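You operate a simulated robot arm through the tools that you are given. There is no shell and no other tool.

Carry out the task below with a simulated robot arm. There is one attempt and no reset: what you move stays moved.

Task
Drain the cloudy sink and refill it till the HIGH line is covered.
Fine: pull the plug till the sink is empty, push it down again, fill from the tap to no more than 4 cm over the line, tap off.
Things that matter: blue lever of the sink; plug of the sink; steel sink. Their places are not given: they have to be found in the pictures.

The check looks at the end state, three seconds after you hand in, the way a careful person would. Anything else that was tipped, shoved, dropped, spilled or broken makes it a failure.

Robot
A 6-joint arm with a fingered hand, fixed in place. Base frame: the origin is at the foot of the arm, x ahead of it, y to its left, z up. Lengths are in m, angles in rad, forces in N, time in s.
With the tool pointing down near the work surface it reaches from about 0.46 to 0.94 m from the base axis. Its first joint turns from -2.897 to 2.897 rad. Payload 5 kg.
Tool frame: the origin (TCP) lies between the finger pads and is the grasp point; the fingertips stand 0.043 m ahead of it; z points along the fingers, y is the line along which they close. Largest opening 0.144 m; the body of the gripper starts 0.05 m behind the TCP. The gripper is a hand of 5 fingers: y runs from the thumb to the fingers, the wrist lies at [-0.021, -0.133, -0.233] in the tool frame, and closing takes about 1.5 s.
Orientation is that of the tool frame in the base frame, as [roll, pitch, yaw] about the fixed x, y, z axes, in that order (R = Rz(yaw) Ry(pitch) Rx(roll)). With the fingers straight down and the wrist toward the robot, the tool's x, y and z point along [0, 1, 0], [1, 0, 0] and [0, 0, -1] of the base frame.

Tools
- The arm moves only by the tool servo_tool. Its argument "series" is a list that holds one entry, the list of rows, each a list of 7 numbers: the shift along the tool's x, y, z in units of 500 mm (1.0 is 500 mm), then the turn, a rotation vector about the tool's x, y, z in units of 120 degrees (1.0 is 120 degrees), then the gripper command, from -1 (fully open) to 1 (shut), values between in proportion. In form: [[[x, y, z, wx, wy, wz, hand], ...]]. A call has 1 to 20 rows; each row is the pose to reach, as a shift and turn from the pose commanded when the call began, along the tool's axes at that moment. A call with a number of a shift or a turn outside -1 to 1 is refused whole. A row lasts 0.2 s, in which the tool goes at most 0.05 m and 0.15 rad; a call with a longer step from one row to the next is refused whole, and so is a gripper value outside its range. A pose out of reach is approached as far as the arm can. The call stops where the force on the tool passes 40 N (or 10 N more than at its start, if that is more) or the arm is blocked; 0.2 s more then pass. The fingers move at their own pace (about 0.072 m/s each) and stop on an object; they squeeze with about 32 N. The grip force told is the motor's: it shows also when the fingers shut on nothing. Time passes only in rows, and 0.2 s behind the last, so rows that repeat a pose let the fingers close. It gives the time, the measured TCP pose, the force on the tool (base axes), the opening and the grip force at its end, in the units of the frame above (readings bear some noise), with the torque about the TCP (base axes, N m) and any sound that the robot's microphone picked up, and new pictures: "views" is both (left out), scene, wrist or none.
- Cameras (640 x 400 px; columns grow to the right, rows downward): "scene" is fixed at [0.0512, 0.4997, 1.5251]; the picture's right is [-0.82, -0.57, 0.00], its down [-0.25, 0.36, -0.90] and it looks along [0.52, -0.74, -0.44] (base axes); focal length 311 px, centre (320, 200). "wrist" rides on the gripper at [0.086, -0.109, -0.168] in the tool frame; the picture's right is [-0.80, 0.28, -0.53], its down [-0.54, -0.73, 0.42] and it looks along [-0.27, 0.63, 0.73] (tool axes); focal length 275 px, centre (320, 200).
- move_column(by): slides the trunk up (or, below 0, down) by that many m; the arm rides with it, the base frame stays. It gives what a move gives, with no picture.
- set_grasp(shape): the hand has 5 fingers and takes this shape, open, in about a second: jaw (thumb against the fingers, like two jaws); tri (thumb and two fingers); tip (a fingertip pinch); poke (one finger out to press); point (the index stretched); flat (the hand flat); cup (the hand cupped); fist (a fist). The gripper value then closes the fingers along that shape, each until it touches; the sizes above hold for jaw. It gives what a move gives, with no picture.
- measure_at(camera, pixels): for up to 12 pixels [column, row] of the newest picture of that camera ("zoom" is the newest enlarged one), the place [x, y, z] in the base frame of the surface seen there, good to about 0.002 m. The clock stands still meanwhile.
- inspect(camera, box): a new picture of the part [left, top, right, bottom] of that camera's present view, enlarged. The clock stands still meanwhile.
- hand_in(): hands the job in; it is judged then, once.

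Leave the gripper open and the arm clear of the work at the hand-in unless told otherwise.

The tools are called as a command line: name --argument value ..., lists and objects as JSON in quotes. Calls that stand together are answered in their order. servo_tool: Moves the arm, as the interface text tells. Its arguments: {"type":"object","properties":{"series":{"type":"array","items":{"type":"array","items":{"type":"array","items":{"type":"number"}}}},"views":{"type":"string","enum":["both","scene","wrist","none"]}},"required":["series"]} The other tools are called the same way: move_column (by) slides the trunk up or down; set_grasp (shape) gives the hand a shape; measure_at (camera, pixels) gives the place of the surface under pixels of a picture; inspect (camera, box) takes an enlarged picture of a part of a camera's view; hand_in () hands the job in.

At the start:

```text
clock: 0.0
eef_pos: [0.3441, -0.3472, 1.2834]
orientation: [-3.141, 0.0, 1.569]
contact_force: [0.3, 0.7, 0.1]
wrist_torque: [0.0, -0.01, 0.01]
gripper_width: 0.1436
gripper_force: 0.0
shape: jaw
trunk travel left (down, up): [-0.5, 0.09]
```

scene: 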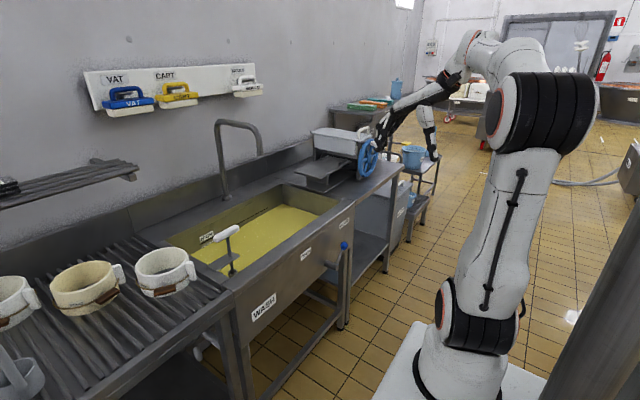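
wrist: 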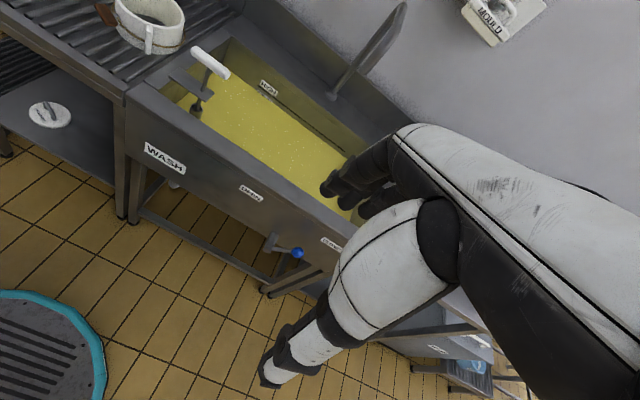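

I see a steel sink with yellowish cloudy water, a white T-handled item (probably the plug pull) near (228,245) in the scene, a blue-knobbed lever near (344,245), and labels on the sink. I'll enlarge those parts first.

inspect --camera "scene" --box '[180, 170, 380, 330]'

inspect --camera "wrist" --box '[120, 30, 360, 280]'

```text
2.50 times, centred on (280, 250) of scene
```

zoom: 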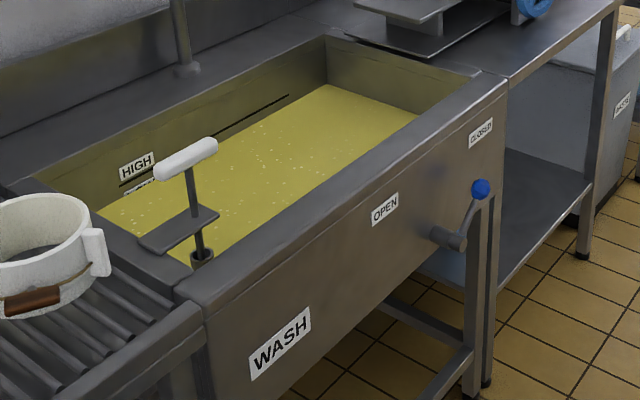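

```text
1.60 times, centred on (240, 155) of wrist
```

zoom: 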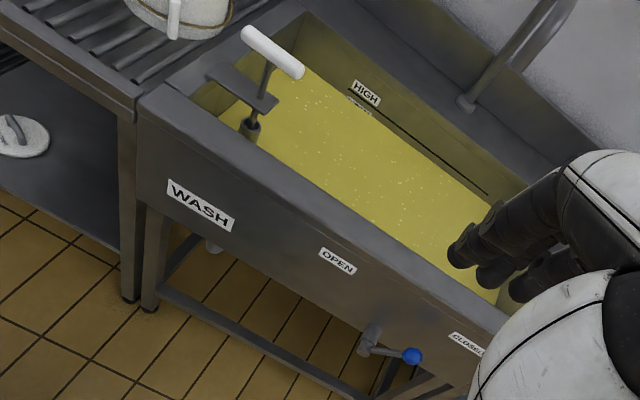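

I'll measure key points: plug handle ends and rod, bracket, lever knob and pivot, rims, labels, HIGH line, water surface. Using scene-pixels converted from the zoom (zoom/2.5 + offset (192... )).

inspect --camera "scene" --box '[190, 210, 270, 290]'

measure_at --camera "scene" --pixels '[[217, 238], [228, 232], [236, 227], [229, 250], [226, 261], [344, 245], [333, 261], [306, 253], [344, 223], [207, 235], [262, 240], [280, 225]]'

```text
5.00 times, centred on (230, 250) of scene
```

zoom: 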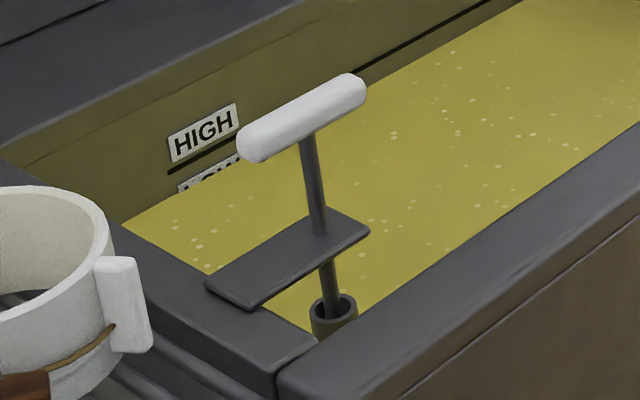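

```text
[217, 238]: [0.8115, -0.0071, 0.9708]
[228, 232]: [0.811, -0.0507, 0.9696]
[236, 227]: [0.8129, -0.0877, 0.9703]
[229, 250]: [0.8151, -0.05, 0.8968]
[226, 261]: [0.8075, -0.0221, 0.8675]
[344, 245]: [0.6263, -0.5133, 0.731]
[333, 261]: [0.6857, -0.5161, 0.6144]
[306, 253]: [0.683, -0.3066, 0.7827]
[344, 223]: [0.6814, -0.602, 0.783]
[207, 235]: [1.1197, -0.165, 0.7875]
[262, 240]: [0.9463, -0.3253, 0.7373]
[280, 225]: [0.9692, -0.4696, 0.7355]
```

Water stands near z≈0.737; there are HIGH and LOW labels with a line under HIGH. Next I enlarge the lever and the line for better measurements.

measure_at --camera "zoom" --pixels '[[172, 171], [210, 153], [232, 143], [180, 185], [205, 180], [345, 312], [320, 305], [340, 300], [320, 215], [250, 145], [355, 90], [290, 260]]'

inspect --camera "scene" --box '[300, 210, 380, 290]'

```text
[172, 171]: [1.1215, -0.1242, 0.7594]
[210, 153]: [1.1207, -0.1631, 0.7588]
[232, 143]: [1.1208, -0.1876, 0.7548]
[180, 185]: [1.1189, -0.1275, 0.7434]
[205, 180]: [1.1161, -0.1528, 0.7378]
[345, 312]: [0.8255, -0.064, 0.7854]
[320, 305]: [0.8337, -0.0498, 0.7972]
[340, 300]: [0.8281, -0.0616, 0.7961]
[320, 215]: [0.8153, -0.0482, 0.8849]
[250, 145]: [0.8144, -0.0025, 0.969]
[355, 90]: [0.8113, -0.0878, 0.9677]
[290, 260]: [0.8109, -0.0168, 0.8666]
```

```text
5.00 times, centred on (340, 250) of scene
```

zoom: 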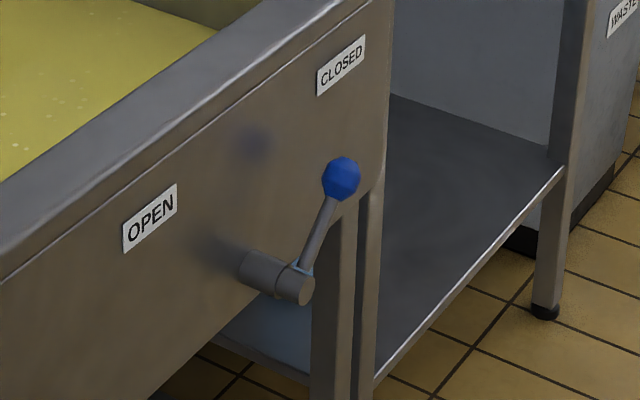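

HIGH line is at z≈0.757 and the water at ≈0.737. Now the lever: measuring knob, stalk, hub end.

measure_at --camera "zoom" --pixels '[[341, 180], [330, 170], [352, 190], [320, 232], [308, 262], [302, 285], [270, 272], [255, 262], [290, 275], [150, 225], [340, 70], [200, 270]]'

measure_at --camera "scene" --pixels '[[160, 262], [158, 284], [78, 290], [200, 290], [220, 278], [290, 240], [300, 195], [240, 150], [258, 145], [265, 175], [262, 205], [338, 210]]'

```text
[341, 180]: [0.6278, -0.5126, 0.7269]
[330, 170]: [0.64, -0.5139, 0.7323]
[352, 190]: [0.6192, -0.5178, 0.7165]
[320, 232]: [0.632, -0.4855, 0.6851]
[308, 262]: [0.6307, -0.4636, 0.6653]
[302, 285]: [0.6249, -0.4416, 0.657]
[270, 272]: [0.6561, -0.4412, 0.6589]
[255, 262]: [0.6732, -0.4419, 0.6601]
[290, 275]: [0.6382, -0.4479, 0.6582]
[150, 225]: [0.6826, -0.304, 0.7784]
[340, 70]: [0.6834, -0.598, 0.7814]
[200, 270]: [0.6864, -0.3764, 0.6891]
```

```text
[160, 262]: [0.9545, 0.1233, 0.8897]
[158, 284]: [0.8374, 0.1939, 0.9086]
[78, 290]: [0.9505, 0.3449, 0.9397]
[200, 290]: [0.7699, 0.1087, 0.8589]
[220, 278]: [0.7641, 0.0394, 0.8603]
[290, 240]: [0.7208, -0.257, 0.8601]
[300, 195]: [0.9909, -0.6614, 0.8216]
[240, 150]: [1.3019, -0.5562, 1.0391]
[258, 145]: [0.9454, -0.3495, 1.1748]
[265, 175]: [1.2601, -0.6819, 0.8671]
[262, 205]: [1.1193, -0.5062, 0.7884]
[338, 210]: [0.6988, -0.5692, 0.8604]
```

The plug's T-bar runs along base y, centre ≈(0.818, -0.05, 0.962); the guide plate is at z≈0.867 and the standpipe top at ≈0.797. The lever knob sits at ≈(0.633,-0.518,0.722), hub at ≈(y -0.455, z 0.65), OPEN is to its +y side. First I move the open hand horizontally above the plug handle, then part-way down.

servo_tool --series '[[[0.0495, 0.079, 0, 0, 0, 0, -1], [0.099, 0.158, 0, 0, 0, 0, -1], [0.1485, 0.237, 0, 0, 0, 0, -1], [0.198, 0.316, 0, 0, 0, 0, -1], [0.2475, 0.395, 0, 0, 0, 0, -1], [0.297, 0.474, 0, 0, 0, 0, -1], [0.3465, 0.553, 0, 0, 0, 0, -1], [0.396, 0.632, 0, 0, 0, 0, -1], [0.4455, 0.711, 0, 0, 0, 0, -1], [0.495, 0.79, 0, 0, 0, 0, -1], [0.5445, 0.869, 0, 0, 0, 0, -1], [0.594, 0.948, 0, 0, 0, 0, -1], [0.594, 0.948, 0.09, 0, 0, 0, -1], [0.594, 0.948, 0.18, 0, 0, 0, -1], [0.594, 0.948, 0.27, 0, 0, 0, -1], [0.594, 0.948, 0.36, 0, 0, 0, -1]]]' --views "both"

```text
clock: 3.4
eef_pos: [0.817, -0.0536, 1.1022]
orientation: [3.14, 0.001, 1.57]
contact_force: [0.8, 0.7, 1.2]
wrist_torque: [-0.04, 0.01, 0.02]
gripper_width: 0.144
gripper_force: 0.0
shape: jaw
trunk travel left (down, up): [-0.5, 0.09]
```

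scene: 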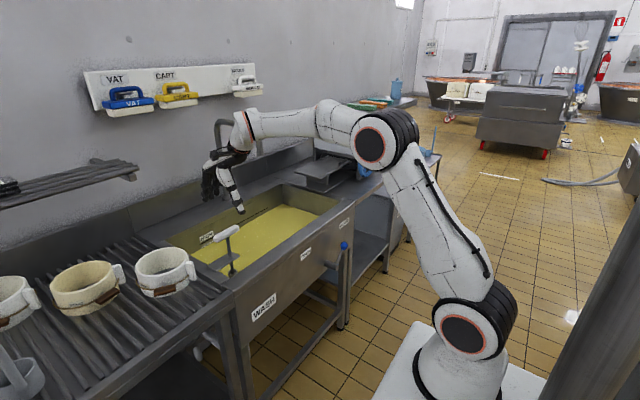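
wrist: 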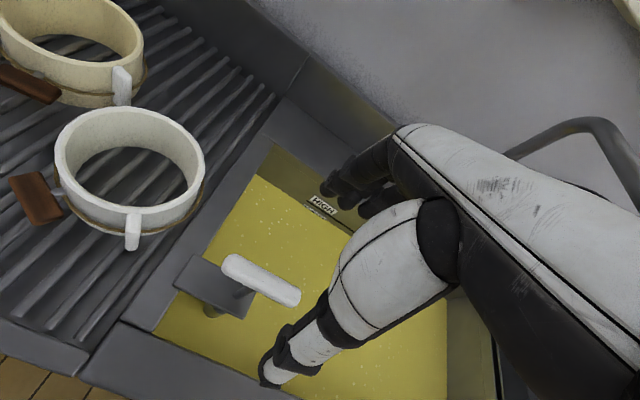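

The hand is above the plug. I check the arm's clearance to the tap by measuring spots on the forearm and spout, and enlarge the hand region.

measure_at --camera "scene" --pixels '[[385, 140], [330, 130], [270, 125], [240, 130], [220, 128], [240, 205], [213, 190], [216, 140], [228, 233]]'

inspect --camera "scene" --box '[180, 100, 300, 290]'

measure_at --camera "wrist" --pixels '[[232, 266], [262, 280], [292, 297], [228, 255], [225, 280], [272, 376], [330, 185], [380, 205], [210, 310]]'

```text
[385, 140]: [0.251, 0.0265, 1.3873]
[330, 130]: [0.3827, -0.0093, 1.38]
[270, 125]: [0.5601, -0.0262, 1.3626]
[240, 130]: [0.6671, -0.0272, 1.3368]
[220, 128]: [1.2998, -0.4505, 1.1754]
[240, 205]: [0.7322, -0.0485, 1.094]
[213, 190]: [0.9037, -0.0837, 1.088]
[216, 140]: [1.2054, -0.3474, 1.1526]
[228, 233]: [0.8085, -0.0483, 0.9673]
```

```text
2.11 times, centred on (240, 195) of scene
```

zoom: 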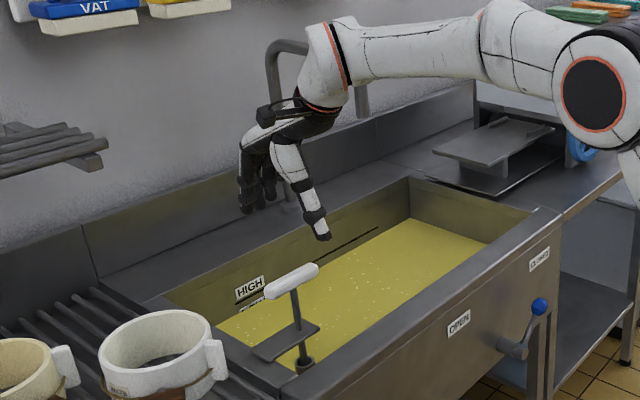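

```text
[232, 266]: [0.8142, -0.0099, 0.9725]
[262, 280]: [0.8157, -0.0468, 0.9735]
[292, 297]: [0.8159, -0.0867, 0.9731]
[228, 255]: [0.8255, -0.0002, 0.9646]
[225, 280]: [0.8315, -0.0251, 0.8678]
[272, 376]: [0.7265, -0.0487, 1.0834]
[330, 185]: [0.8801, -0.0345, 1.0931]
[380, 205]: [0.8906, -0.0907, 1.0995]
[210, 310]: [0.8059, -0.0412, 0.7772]
```

Arm is clear of the tap (forearm at y≈-0.02). The bar top is z≈0.9735 at x≈0.816, y 0 to -0.10. I descend with the open hand to TCP z≈0.957 around the bar.

servo_tool --series '[[[0, 0, 0.07, 0, 0, 0, -1], [0, 0, 0.14, 0, 0, 0, -1], [0, 0, 0.21, 0, 0, 0, -1], [0, 0, 0.26, 0, 0, 0, -1], [0, 0, 0.29, 0, 0, 0, -1]]]' --views "both"

```text
clock: 4.6
eef_pos: [0.8195, -0.0526, 0.9582]
orientation: [3.141, -0.001, 1.569]
contact_force: [0.2, 1.0, 0.4]
wrist_torque: [0.0, -0.02, 0.0]
gripper_width: 0.144
gripper_force: 0.1
shape: jaw
trunk travel left (down, up): [-0.5, 0.09]
```

scene: 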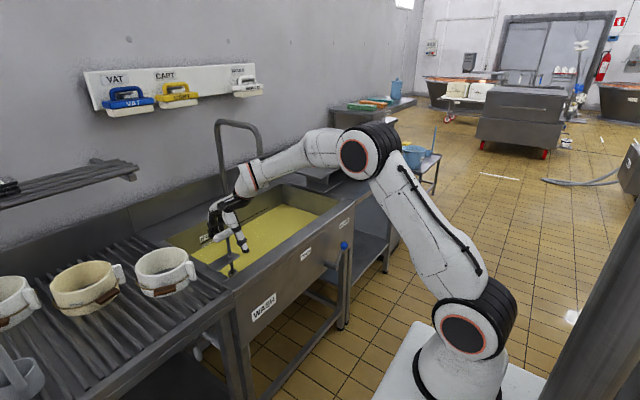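
wrist: 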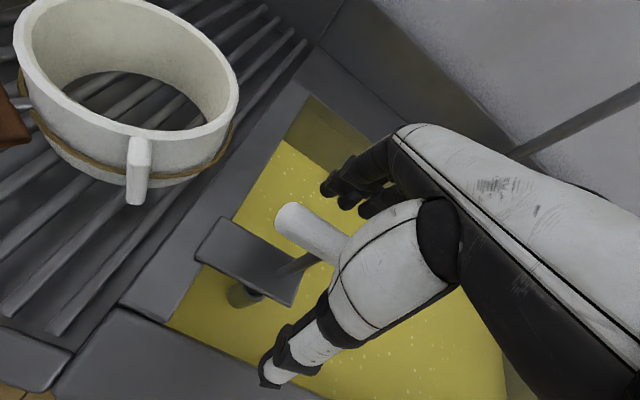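

The bar lies between thumb and fingers. I close the hand in place on it.

servo_tool --series '[[[0, 0, 0, 0, 0, 0, 1], [0, 0, 0, 0, 0, 0, 1], [0, 0, 0, 0, 0, 0, 1], [0, 0, 0, 0, 0, 0, 1], [0, 0, 0, 0, 0, 0, 1], [0, 0, 0, 0, 0, 0, 1], [0, 0, 0, 0, 0, 0, 1], [0, 0, 0, 0, 0, 0, 1], [0, 0, 0, 0, 0, 0, 1]]]' --views "both"

```text
clock: 6.6
eef_pos: [0.8185, -0.0512, 0.9591]
orientation: [-3.141, 0.001, 1.571]
contact_force: [-6.2, 1.3, -2.2]
wrist_torque: [0.13, 0.25, 0.13]
gripper_width: 0.0
gripper_force: 31.9
shape: jaw
trunk travel left (down, up): [-0.5, 0.09]
```

scene: 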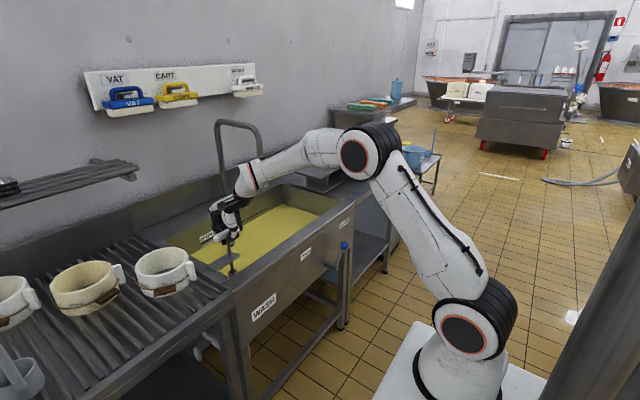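
wrist: 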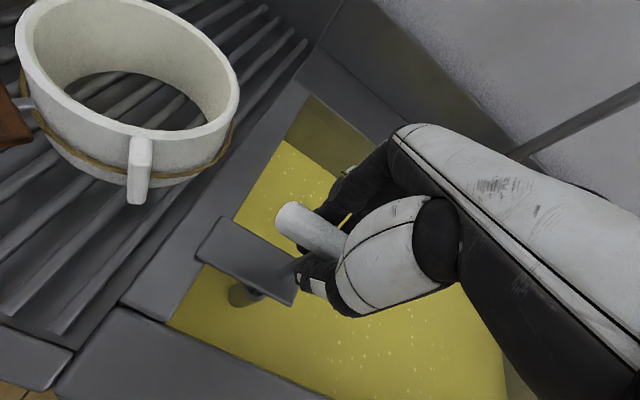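

Fingers shut with the bar caged above them. I take a closer look before lifting.

inspect --camera "wrist" --box '[180, 120, 400, 340]'

inspect --camera "scene" --box '[190, 180, 290, 290]'

```text
1.82 times, centred on (290, 230) of wrist
```

zoom: 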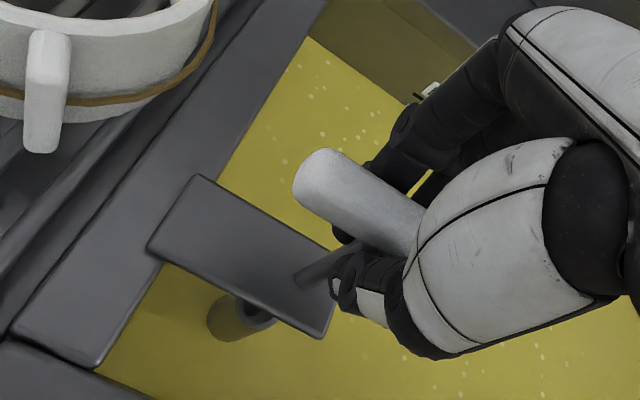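

```text
3.64 times, centred on (240, 235) of scene
```

zoom: 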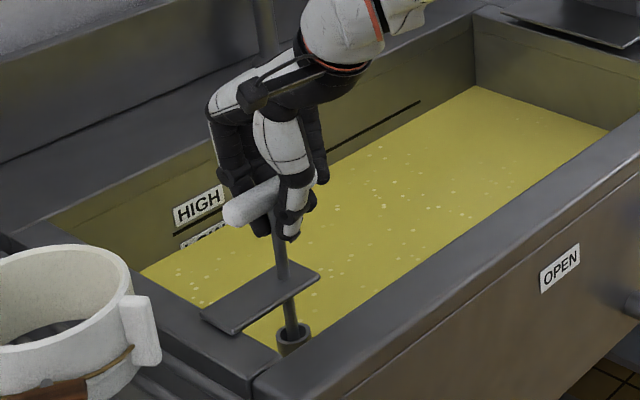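

The hand cages the bar. I lift slowly by 5 cm and watch the force.

servo_tool --series '[[[0, 0, -0.02, 0, 0, 0, 1], [0, 0, -0.04, 0, 0, 0, 1], [0, 0, -0.06, 0, 0, 0, 1], [0, 0, -0.08, 0, 0, 0, 1], [0, 0, -0.1, 0, 0, 0, 1]]]' --views "both"

```text
clock: 7.8
eef_pos: [0.8177, -0.0513, 1.0093]
orientation: [3.14, 0.001, 1.57]
contact_force: [-6.3, -0.2, -2.9]
wrist_torque: [0.14, 0.3, 0.11]
gripper_width: 0.0
gripper_force: 32.1
shape: jaw
trunk travel left (down, up): [-0.5, 0.09]
```

scene: 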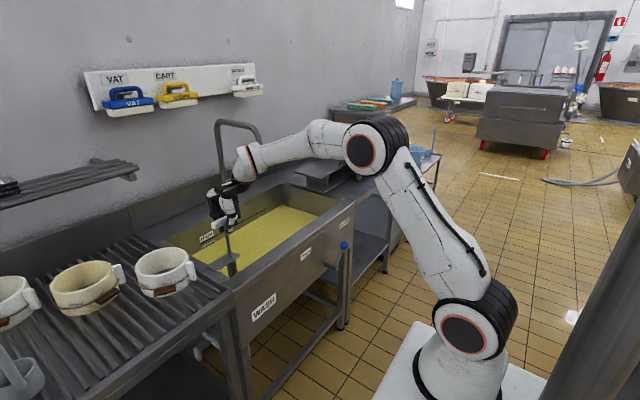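
wrist: 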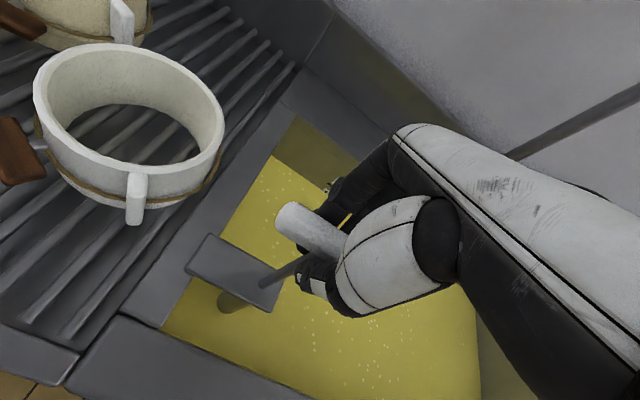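

The handle came up with the hand. I check the water level and whether the rod/tube went up.

inspect --camera "scene" --box '[190, 180, 290, 290]'

measure_at --camera "scene" --pixels '[[262, 240], [280, 225], [290, 215], [229, 270], [230, 276], [217, 232]]'

```text
3.64 times, centred on (240, 235) of scene
```

zoom: 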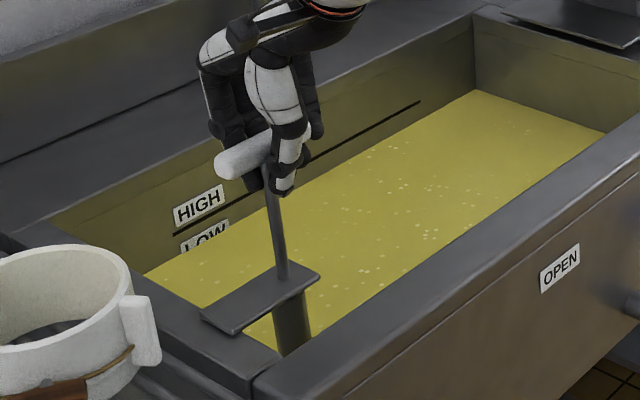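

```text
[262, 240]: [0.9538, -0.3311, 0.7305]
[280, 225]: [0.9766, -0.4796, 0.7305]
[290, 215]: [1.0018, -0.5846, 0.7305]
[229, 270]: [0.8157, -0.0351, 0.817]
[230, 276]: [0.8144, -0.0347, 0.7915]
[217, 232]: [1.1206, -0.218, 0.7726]
```

The standpipe rose and the level dropped to 0.7305 – it is draining. I hold still and watch.

servo_tool --series '[[[0, 0, 0, 0, 0, 0, 1], [0, 0, 0, 0, 0, 0, 1], [0, 0, 0, 0, 0, 0, 1], [0, 0, 0, 0, 0, 0, 1], [0, 0, 0, 0, 0, 0, 1], [0, 0, 0, 0, 0, 0, 1], [0, 0, 0, 0, 0, 0, 1], [0, 0, 0, 0, 0, 0, 1], [0, 0, 0, 0, 0, 0, 1], [0, 0, 0, 0, 0, 0, 1], [0, 0, 0, 0, 0, 0, 1], [0, 0, 0, 0, 0, 0, 1], [0, 0, 0, 0, 0, 0, 1], [0, 0, 0, 0, 0, 0, 1], [0, 0, 0, 0, 0, 0, 1], [0, 0, 0, 0, 0, 0, 1], [0, 0, 0, 0, 0, 0, 1], [0, 0, 0, 0, 0, 0, 1], [0, 0, 0, 0, 0, 0, 1], [0, 0, 0, 0, 0, 0, 1]]]' --views "scene"

```text
clock: 12.0
eef_pos: [0.8185, -0.0515, 1.0075]
orientation: [-3.141, -0.001, 1.567]
contact_force: [-4.9, -0.4, -2.5]
wrist_torque: [0.11, 0.26, 0.12]
gripper_width: 0.0
gripper_force: 31.4
shape: jaw
trunk travel left (down, up): [-0.5, 0.09]
```

scene: 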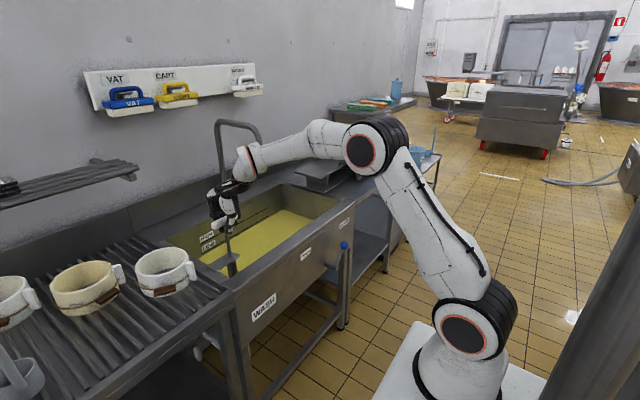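

I read the level at open-water pixels around (275,235) and keep holding.

measure_at --camera "scene" --pixels '[[262, 240], [280, 225], [290, 215]]'

servo_tool --series '[[[0, 0, 0, 0, 0, 0, 1], [0, 0, 0, 0, 0, 0, 1], [0, 0, 0, 0, 0, 0, 1], [0, 0, 0, 0, 0, 0, 1], [0, 0, 0, 0, 0, 0, 1], [0, 0, 0, 0, 0, 0, 1], [0, 0, 0, 0, 0, 0, 1], [0, 0, 0, 0, 0, 0, 1], [0, 0, 0, 0, 0, 0, 1], [0, 0, 0, 0, 0, 0, 1], [0, 0, 0, 0, 0, 0, 1], [0, 0, 0, 0, 0, 0, 1], [0, 0, 0, 0, 0, 0, 1], [0, 0, 0, 0, 0, 0, 1], [0, 0, 0, 0, 0, 0, 1], [0, 0, 0, 0, 0, 0, 1], [0, 0, 0, 0, 0, 0, 1], [0, 0, 0, 0, 0, 0, 1], [0, 0, 0, 0, 0, 0, 1], [0, 0, 0, 0, 0, 0, 1]]]' --views "none"

servo_tool --series '[[[0, 0, 0, 0, 0, 0, 1], [0, 0, 0, 0, 0, 0, 1], [0, 0, 0, 0, 0, 0, 1], [0, 0, 0, 0, 0, 0, 1], [0, 0, 0, 0, 0, 0, 1], [0, 0, 0, 0, 0, 0, 1], [0, 0, 0, 0, 0, 0, 1], [0, 0, 0, 0, 0, 0, 1], [0, 0, 0, 0, 0, 0, 1], [0, 0, 0, 0, 0, 0, 1], [0, 0, 0, 0, 0, 0, 1], [0, 0, 0, 0, 0, 0, 1], [0, 0, 0, 0, 0, 0, 1], [0, 0, 0, 0, 0, 0, 1], [0, 0, 0, 0, 0, 0, 1], [0, 0, 0, 0, 0, 0, 1], [0, 0, 0, 0, 0, 0, 1], [0, 0, 0, 0, 0, 0, 1], [0, 0, 0, 0, 0, 0, 1], [0, 0, 0, 0, 0, 0, 1]]]' --views "scene"

```text
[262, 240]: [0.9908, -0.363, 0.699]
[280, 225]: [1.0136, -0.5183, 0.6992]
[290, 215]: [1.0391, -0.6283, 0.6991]
```

```text
clock: 16.2
eef_pos: [0.8183, -0.0511, 1.0078]
orientation: [-3.141, 0.0, 1.569]
contact_force: [-5.4, -0.1, -3.3]
wrist_torque: [0.1, 0.27, 0.15]
gripper_width: 0.0
gripper_force: 32.2
shape: jaw
trunk travel left (down, up): [-0.5, 0.09]
```

```text
clock: 20.4
eef_pos: [0.819, -0.052, 1.0084]
orientation: [-3.141, 0.0, 1.569]
contact_force: [-4.9, -0.9, -2.6]
wrist_torque: [0.11, 0.26, 0.1]
gripper_width: 0.0
gripper_force: 32.0
shape: jaw
trunk travel left (down, up): [-0.5, 0.09]
```

scene: 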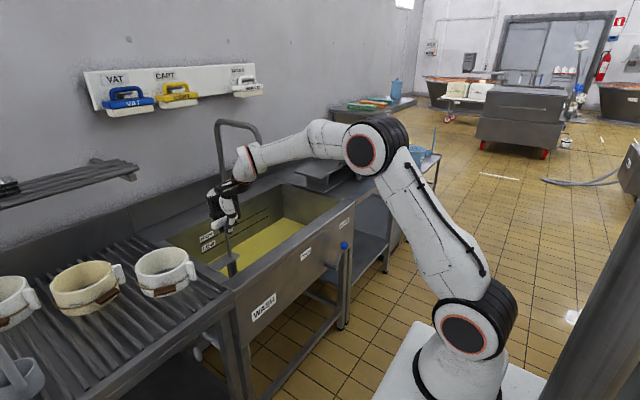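

Level fell to 0.699 at 12 s (~7.5 mm/s). I read it again now at (275,235) and continue holding.

measure_at --camera "scene" --pixels '[[255, 248], [280, 228], [290, 225]]'

servo_tool --series '[[[0, 0, 0, 0, 0, 0, 1], [0, 0, 0, 0, 0, 0, 1], [0, 0, 0, 0, 0, 0, 1], [0, 0, 0, 0, 0, 0, 1], [0, 0, 0, 0, 0, 0, 1], [0, 0, 0, 0, 0, 0, 1], [0, 0, 0, 0, 0, 0, 1], [0, 0, 0, 0, 0, 0, 1], [0, 0, 0, 0, 0, 0, 1], [0, 0, 0, 0, 0, 0, 1], [0, 0, 0, 0, 0, 0, 1], [0, 0, 0, 0, 0, 0, 1], [0, 0, 0, 0, 0, 0, 1], [0, 0, 0, 0, 0, 0, 1], [0, 0, 0, 0, 0, 0, 1], [0, 0, 0, 0, 0, 0, 1], [0, 0, 0, 0, 0, 0, 1], [0, 0, 0, 0, 0, 0, 1], [0, 0, 0, 0, 0, 0, 1], [0, 0, 0, 0, 0, 0, 1]]]' --views "none"

servo_tool --series '[[[0, 0, 0, 0, 0, 0, 1], [0, 0, 0, 0, 0, 0, 1], [0, 0, 0, 0, 0, 0, 1], [0, 0, 0, 0, 0, 0, 1], [0, 0, 0, 0, 0, 0, 1], [0, 0, 0, 0, 0, 0, 1], [0, 0, 0, 0, 0, 0, 1], [0, 0, 0, 0, 0, 0, 1], [0, 0, 0, 0, 0, 0, 1], [0, 0, 0, 0, 0, 0, 1], [0, 0, 0, 0, 0, 0, 1], [0, 0, 0, 0, 0, 0, 1], [0, 0, 0, 0, 0, 0, 1], [0, 0, 0, 0, 0, 0, 1], [0, 0, 0, 0, 0, 0, 1], [0, 0, 0, 0, 0, 0, 1], [0, 0, 0, 0, 0, 0, 1], [0, 0, 0, 0, 0, 0, 1], [0, 0, 0, 0, 0, 0, 1], [0, 0, 0, 0, 0, 0, 1]]]' --views "scene"

```text
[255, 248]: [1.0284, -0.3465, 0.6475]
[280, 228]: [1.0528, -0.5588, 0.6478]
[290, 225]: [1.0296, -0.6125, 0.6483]
```

```text
clock: 24.6
eef_pos: [0.8187, -0.0521, 1.0072]
orientation: [-3.141, -0.001, 1.57]
contact_force: [-5.2, 0.4, -2.7]
wrist_torque: [0.15, 0.3, 0.14]
gripper_width: 0.0
gripper_force: 32.0
shape: jaw
trunk travel left (down, up): [-0.5, 0.09]
```

```text
clock: 28.8
eef_pos: [0.8179, -0.0509, 1.0081]
orientation: [3.141, 0.0, 1.568]
contact_force: [-5.6, 0.2, -3.3]
wrist_torque: [0.11, 0.33, 0.13]
gripper_width: 0.0
gripper_force: 32.1
shape: jaw
trunk travel left (down, up): [-0.5, 0.09]
```

scene: 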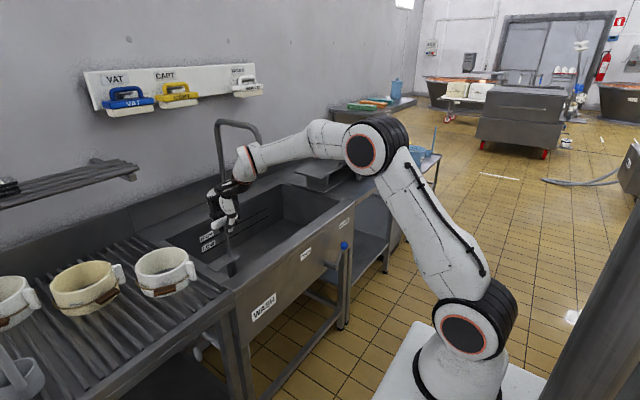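

Level was 0.648 at 20 s; now the sink looks grey and empty. I look closer to be sure.

inspect --camera "scene" --box '[160, 170, 350, 290]'

measure_at --camera "scene" --pixels '[[255, 248], [270, 235], [290, 225], [245, 255], [262, 213], [230, 272]]'

inspect --camera "wrist" --box '[100, 80, 520, 400]'

```text
3.33 times, centred on (255, 230) of scene
```

zoom: 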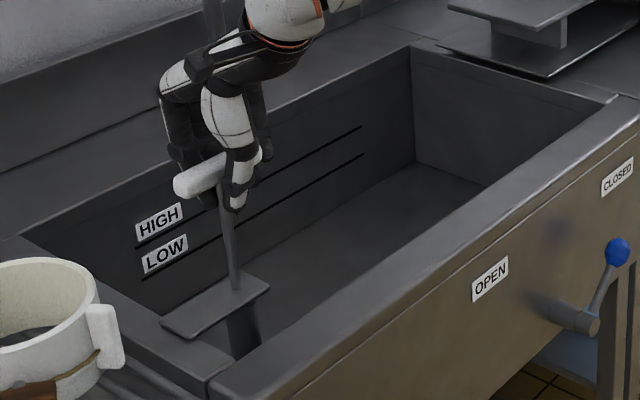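

```text
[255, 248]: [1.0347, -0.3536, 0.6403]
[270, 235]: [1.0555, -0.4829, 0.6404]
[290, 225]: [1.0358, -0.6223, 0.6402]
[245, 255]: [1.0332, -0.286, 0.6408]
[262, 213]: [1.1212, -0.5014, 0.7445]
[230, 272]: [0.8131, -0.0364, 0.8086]
```

```text
1.25 times, centred on (310, 240) of wrist
```

zoom: 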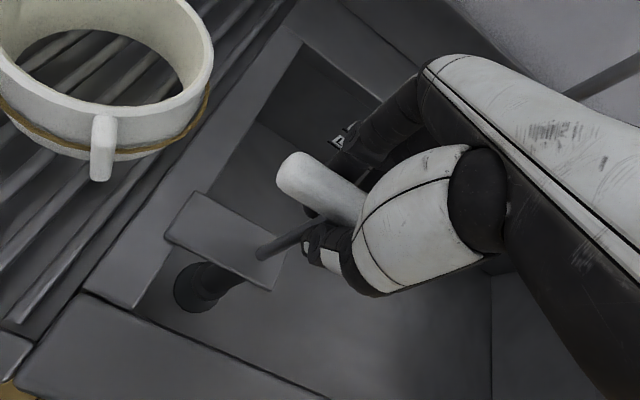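

The sink is empty (steel floor at z≈0.640 visible). I hold another second, then lower the plug 5 cm back into its seat, slightly beyond to press.

servo_tool --series '[[[0, 0, 0, 0, 0, 0, 1], [0, 0, 0, 0, 0, 0, 1], [0, 0, 0, 0, 0, 0, 1], [0, 0, 0, 0, 0, 0, 1], [0, 0, 0, 0, 0, 0, 1], [0, 0, 0.02, 0, 0, 0, 1], [0, 0, 0.04, 0, 0, 0, 1], [0, 0, 0.06, 0, 0, 0, 1], [0, 0, 0.08, 0, 0, 0, 1], [0, 0, 0.095, 0, 0, 0, 1], [0, 0, 0.105, 0, 0, 0, 1], [0, 0, 0.11, 0, 0, 0, 1]]]' --views "both"

```text
clock: 31.4
eef_pos: [0.8177, -0.0507, 0.9572]
orientation: [3.134, 0.0, 1.569]
contact_force: [-12.4, -4.2, 15.9]
wrist_torque: [0.01, 0.5, 0.08]
gripper_width: 0.0
gripper_force: 31.9
shape: jaw
trunk travel left (down, up): [-0.5, 0.09]
```

scene: 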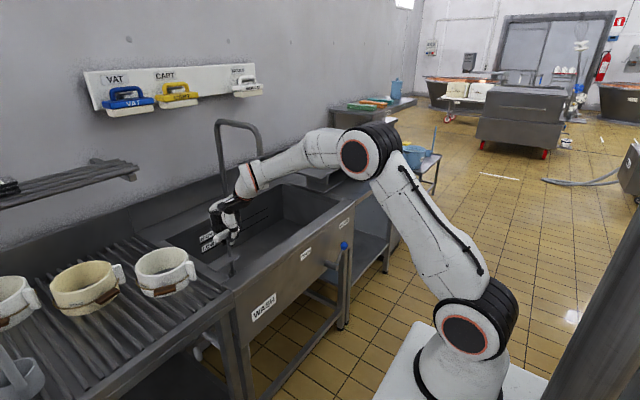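
wrist: 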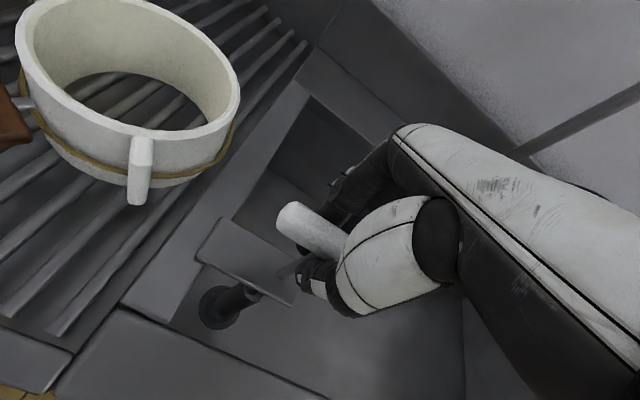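

The tool now feels 16 N upward – the plug is pressed onto its seat. I measure the bar height to compare with the original 0.971–0.9735.

inspect --camera "scene" --box '[190, 190, 270, 290]'

measure_at --camera "scene" --pixels '[[217, 238], [220, 236], [222, 240], [231, 268]]'

measure_at --camera "wrist" --pixels '[[290, 215], [310, 228], [286, 222], [222, 292], [240, 290]]'

```text
4.00 times, centred on (230, 240) of scene
```

zoom: 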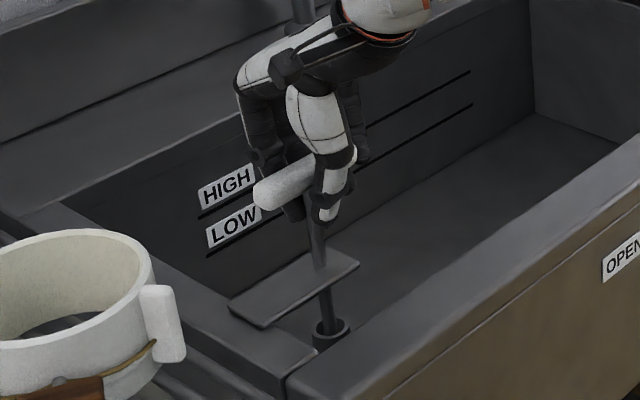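

```text
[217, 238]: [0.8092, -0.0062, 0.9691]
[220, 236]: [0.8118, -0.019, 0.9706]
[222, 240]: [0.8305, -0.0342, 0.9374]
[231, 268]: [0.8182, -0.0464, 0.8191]
```

```text
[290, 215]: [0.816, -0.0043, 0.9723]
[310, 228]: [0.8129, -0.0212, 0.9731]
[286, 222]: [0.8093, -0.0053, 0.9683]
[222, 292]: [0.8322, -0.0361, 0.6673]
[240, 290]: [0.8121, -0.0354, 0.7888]
```

Bar top is at 0.973, same as at the start – seated. I open the hand in place, then rise straight up 20 cm.

servo_tool --series '[[[0, 0, -0.006, 0, 0, 0, -1], [0, 0, -0.006, 0, 0, 0, -1], [0, 0, -0.006, 0, 0, 0, -1], [0, 0, -0.006, 0, 0, 0, -1], [0, 0, -0.006, 0, 0, 0, -1], [0, 0, -0.006, 0, 0, 0, -1], [0, 0, -0.006, 0, 0, 0, -1], [0, 0, -0.006, 0, 0, 0, -1], [0, 0, -0.006, 0, 0, 0, -1], [0, 0, -0.006, 0, 0, 0, -1]]]' --views "both"

```text
clock: 33.6
eef_pos: [0.8186, -0.0506, 0.9546]
orientation: [3.142, 0.001, 1.567]
contact_force: [0.0, -0.3, -1.2]
wrist_torque: [0.0, 0.01, -0.01]
gripper_width: 0.1439
gripper_force: 0.1
shape: jaw
trunk travel left (down, up): [-0.5, 0.09]
```

scene: 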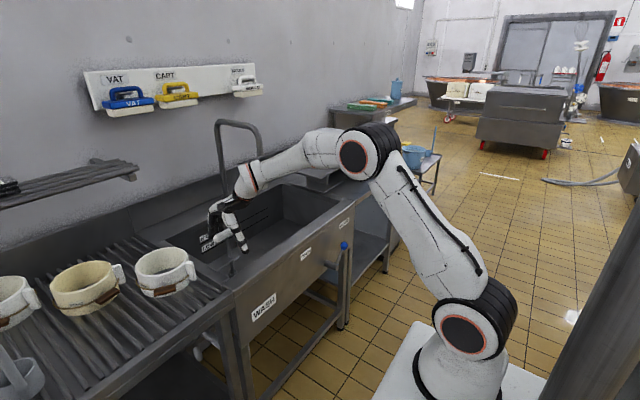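
wrist: 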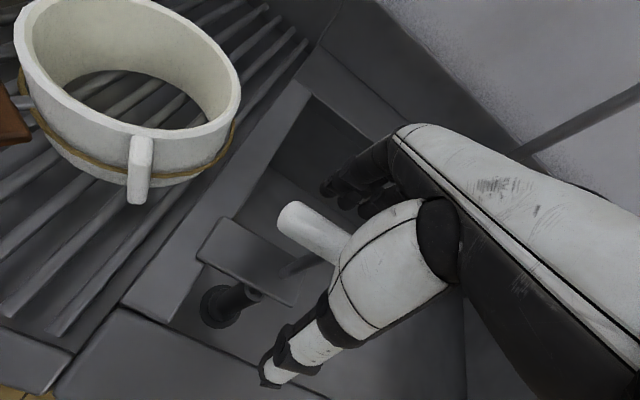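

The hand is open and unloaded, bar unmoved. I rise straight up, then back away toward the robot.

servo_tool --series '[[[0, 0, -0.05, 0, 0, 0, -1], [0, 0, -0.12, 0, 0, 0, -1], [0, 0, -0.2, 0, 0, 0, -1], [0, 0, -0.28, 0, 0, 0, -1], [0, 0, -0.36, 0, 0, 0, -1], [0, 0, -0.44, 0, 0, 0, -1], [0, 0, -0.52, 0, 0, 0, -1], [0, 0, -0.6, 0, 0, 0, -1], [0, -0.09, -0.6, 0, 0, 0, -1], [0, -0.18, -0.6, 0, 0, 0, -1], [0, -0.27, -0.6, 0, 0, 0, -1], [0, -0.36, -0.6, 0, 0, 0, -1], [0, -0.45, -0.6, 0, 0, 0, -1], [0, -0.54, -0.6, 0, 0, 0, -1], [0, -0.63, -0.6, 0, 0, 0, -1]]]' --views "both"

```text
clock: 36.8
eef_pos: [0.5034, -0.0495, 1.2563]
orientation: [3.14, 0.0, 1.57]
contact_force: [-0.3, 0.2, 0.3]
wrist_torque: [-0.03, 0.0, 0.0]
gripper_width: 0.1439
gripper_force: 0.0
shape: jaw
trunk travel left (down, up): [-0.5, 0.09]
```

scene: 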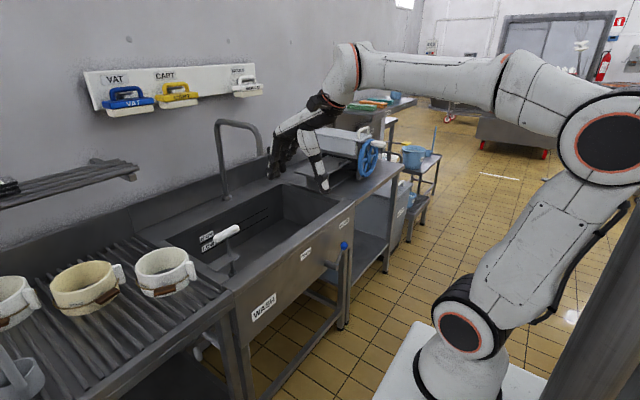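
wrist: 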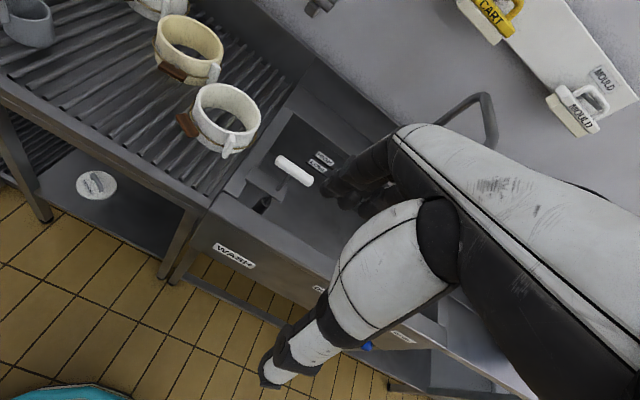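

The arm is clear of the plug. For the lever I want the hand tilted 45° forward-down with thumb and fingers on either side (±y) of the knob, so one cage works for opening and closing. I turn and shift the hand to a free spot around (0.45, -0.40, 1.05).

servo_tool --series '[[[-0.0538, -0.0082, 0.0317, -0.0225, 0.0225, 0.0544, -1], [-0.1077, -0.0163, 0.0634, -0.0451, 0.0451, 0.1089, -1], [-0.1615, -0.0245, 0.0951, -0.0676, 0.0676, 0.1633, -1], [-0.2154, -0.0326, 0.1268, -0.0902, 0.0902, 0.2178, -1], [-0.2692, -0.0408, 0.1585, -0.1127, 0.1127, 0.2722, -1], [-0.3231, -0.0489, 0.1902, -0.1353, 0.1353, 0.3266, -1], [-0.3769, -0.0571, 0.2218, -0.1578, 0.1578, 0.3811, -1], [-0.4308, -0.0652, 0.2535, -0.1804, 0.1804, 0.4355, -1], [-0.4846, -0.0734, 0.2852, -0.2029, 0.2029, 0.4899, -1], [-0.5385, -0.0815, 0.3169, -0.2255, 0.2255, 0.5444, -1], [-0.5923, -0.0897, 0.3486, -0.248, 0.248, 0.5988, -1], [-0.6462, -0.0978, 0.3803, -0.2706, 0.2706, 0.6533, -1], [-0.7, -0.106, 0.412, -0.2931, 0.2931, 0.7077, -1]]]' --views "both"

```text
clock: 38.5
eef_pos: [0.5087, -0.1674, 1.1619]
orientation: [2.929, -0.422, 0.972]
contact_force: [-0.1, 0.3, 0.9]
wrist_torque: [0.04, -0.03, 0.03]
gripper_width: 0.144
gripper_force: 0.2
shape: jaw
trunk travel left (down, up): [-0.5, 0.09]
stopped in row 8: the arm was blocked; the commanded pose is now the measured one
```

scene: 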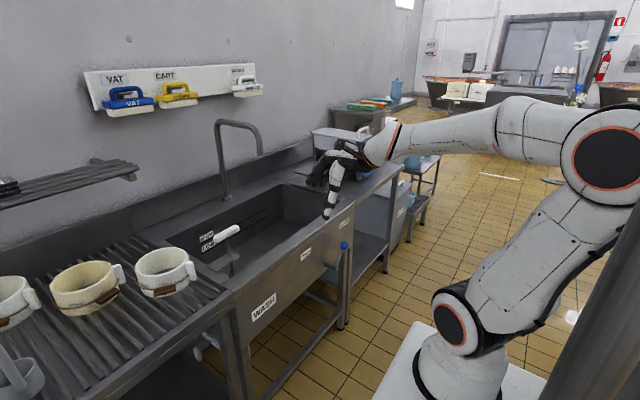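
wrist: 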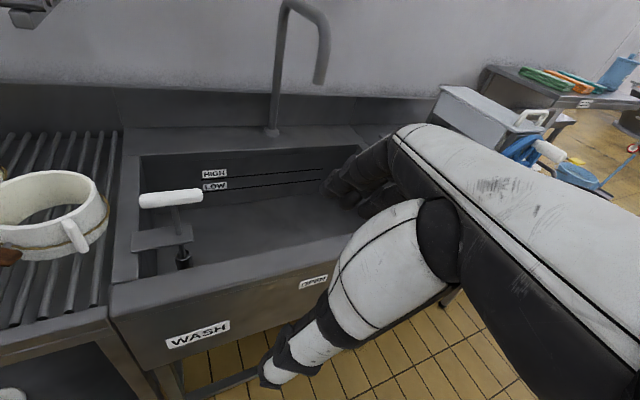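

The arm got blocked mid-turn (row 8). I want to know what blocked it: I measure the dark column at the right, the elbow and the forearm.

measure_at --camera "scene" --pixels '[[625, 250], [600, 320], [605, 150], [570, 130], [530, 130], [450, 140], [400, 140], [380, 145], [460, 325], [470, 375], [540, 260], [340, 170]]'

inspect --camera "scene" --box '[290, 90, 640, 300]'

```text
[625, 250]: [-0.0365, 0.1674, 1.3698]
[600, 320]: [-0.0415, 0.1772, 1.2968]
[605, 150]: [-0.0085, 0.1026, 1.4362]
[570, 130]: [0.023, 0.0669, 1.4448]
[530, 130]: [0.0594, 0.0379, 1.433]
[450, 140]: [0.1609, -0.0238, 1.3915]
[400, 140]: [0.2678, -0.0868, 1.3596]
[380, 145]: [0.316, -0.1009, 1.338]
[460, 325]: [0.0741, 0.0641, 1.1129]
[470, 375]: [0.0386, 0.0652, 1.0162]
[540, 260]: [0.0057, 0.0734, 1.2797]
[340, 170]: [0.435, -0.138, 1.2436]
```

```text
1.83 times, centred on (465, 195) of scene
```

zoom: 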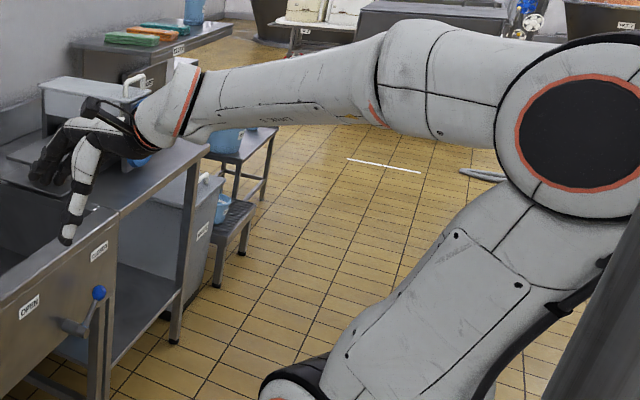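

The wrist came too near the robot's own axis (r≈0.34 m, the inner limit); the column isn't touched. I move outward and to the right first, then finish the turn there.

servo_tool --series '[[[-0.0603, 0.0663, 0.0315, 0, 0, 0, -1], [-0.1206, 0.1326, 0.063, 0, 0, 0, -1], [-0.1808, 0.199, 0.0946, 0, 0, 0, -1], [-0.2411, 0.2653, 0.1261, 0, 0, 0, -1], [-0.3014, 0.3316, 0.1576, 0, 0, 0, -1], [-0.3452, 0.3323, 0.1633, -0.0243, 0.0167, 0.0565, -1], [-0.3891, 0.333, 0.1689, -0.0485, 0.0334, 0.1131, -1], [-0.4329, 0.3337, 0.1746, -0.0728, 0.0501, 0.1696, -1], [-0.4767, 0.3345, 0.1802, -0.097, 0.0668, 0.2262, -1], [-0.5205, 0.3352, 0.1859, -0.1213, 0.0835, 0.2827, -1], [-0.5644, 0.3359, 0.1915, -0.1455, 0.1002, 0.3393, -1], [-0.6082, 0.3366, 0.1972, -0.1698, 0.1169, 0.3958, -1]]]' --views "both"

```text
clock: 41.0
eef_pos: [0.5201, -0.4827, 0.9818]
orientation: [-3.141, -0.787, -0.003]
contact_force: [-0.3, -0.2, 0.6]
wrist_torque: [0.02, -0.04, -0.03]
gripper_width: 0.144
gripper_force: 0.0
shape: jaw
trunk travel left (down, up): [-0.5, 0.09]
```

scene: 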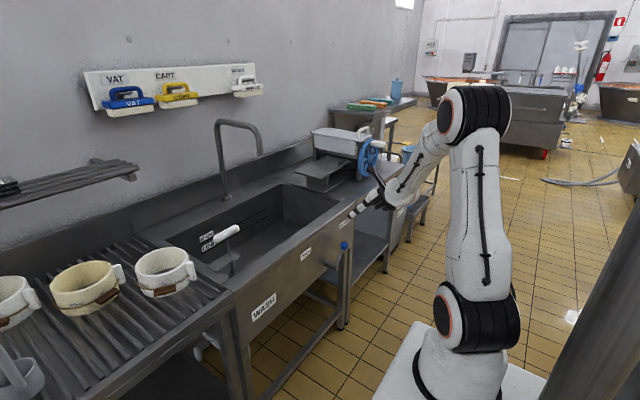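
wrist: 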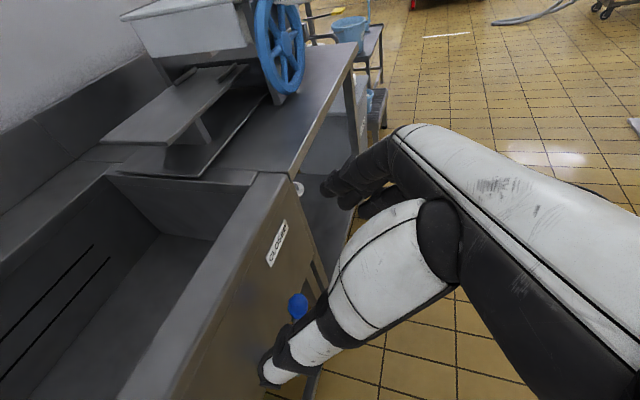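

The hand is now tilted 45° forward, thumb left (+y), fingers right (-y). I measure the knob at wrist pixel (298,306), the sink front and the next table's edge/leg to plan the approach.

measure_at --camera "wrist" --pixels '[[298, 306], [294, 300], [278, 243], [300, 250], [300, 280], [352, 110], [340, 70], [300, 190], [320, 265], [290, 330], [280, 368], [330, 185]]'

inspect --camera "wrist" --box '[200, 160, 400, 400]'

inspect --camera "scene" --box '[290, 150, 450, 300]'

```text
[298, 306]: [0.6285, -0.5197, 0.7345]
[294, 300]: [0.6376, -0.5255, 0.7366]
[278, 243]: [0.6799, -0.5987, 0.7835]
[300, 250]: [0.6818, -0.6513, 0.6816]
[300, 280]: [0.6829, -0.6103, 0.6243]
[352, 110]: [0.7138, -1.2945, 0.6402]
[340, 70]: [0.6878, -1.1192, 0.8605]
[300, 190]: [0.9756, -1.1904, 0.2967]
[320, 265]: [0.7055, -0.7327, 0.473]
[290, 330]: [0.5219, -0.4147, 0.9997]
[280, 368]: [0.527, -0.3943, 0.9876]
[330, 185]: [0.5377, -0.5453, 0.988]
```

```text
1.67 times, centred on (300, 280) of wrist
```

zoom: 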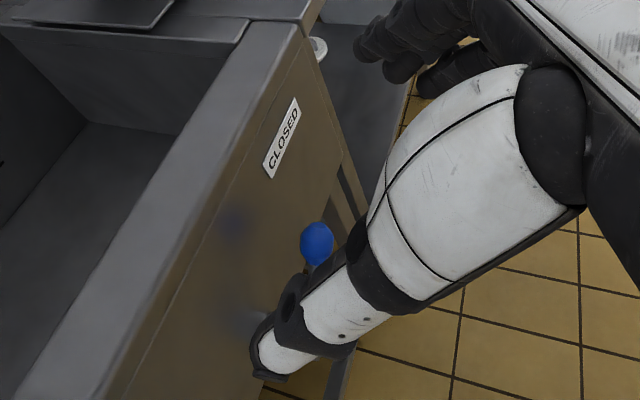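

```text
2.67 times, centred on (370, 225) of scene
```

zoom: 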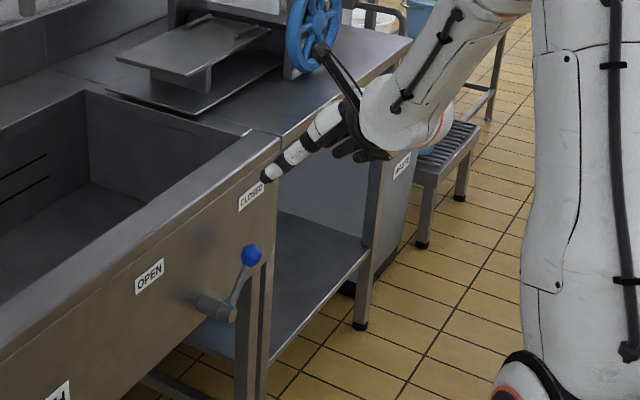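

Knob centre is confirmed at ≈(0.635,-0.525,0.718), sink front at x≈0.682. I go to a pre-approach pose 12 cm back along the finger axis: TCP ≈(0.536,-0.525,0.816).

servo_tool --series '[[[-0.0531, 0.021, 0.0643, 0, 0, 0, -1], [-0.1062, 0.042, 0.1285, 0, 0, 0, -1], [-0.1593, 0.063, 0.1928, 0, 0, 0, -1], [-0.2124, 0.084, 0.257, 0, 0, 0, -1], [-0.2124, 0.084, 0.257, 0, 0, 0, -1]]]' --views "both"

```text
clock: 42.2
eef_pos: [0.5348, -0.5239, 0.819]
orientation: [-3.141, -0.786, -0.003]
contact_force: [0.0, 0.5, -0.5]
wrist_torque: [-0.01, 0.0, 0.02]
gripper_width: 0.1439
gripper_force: 0.0
shape: jaw
trunk travel left (down, up): [-0.5, 0.09]
```

scene: 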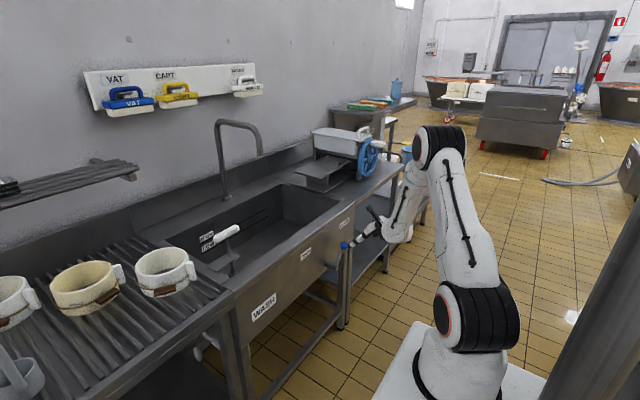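
wrist: 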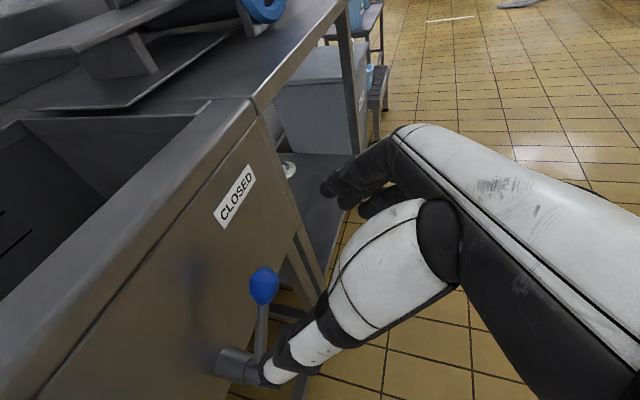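

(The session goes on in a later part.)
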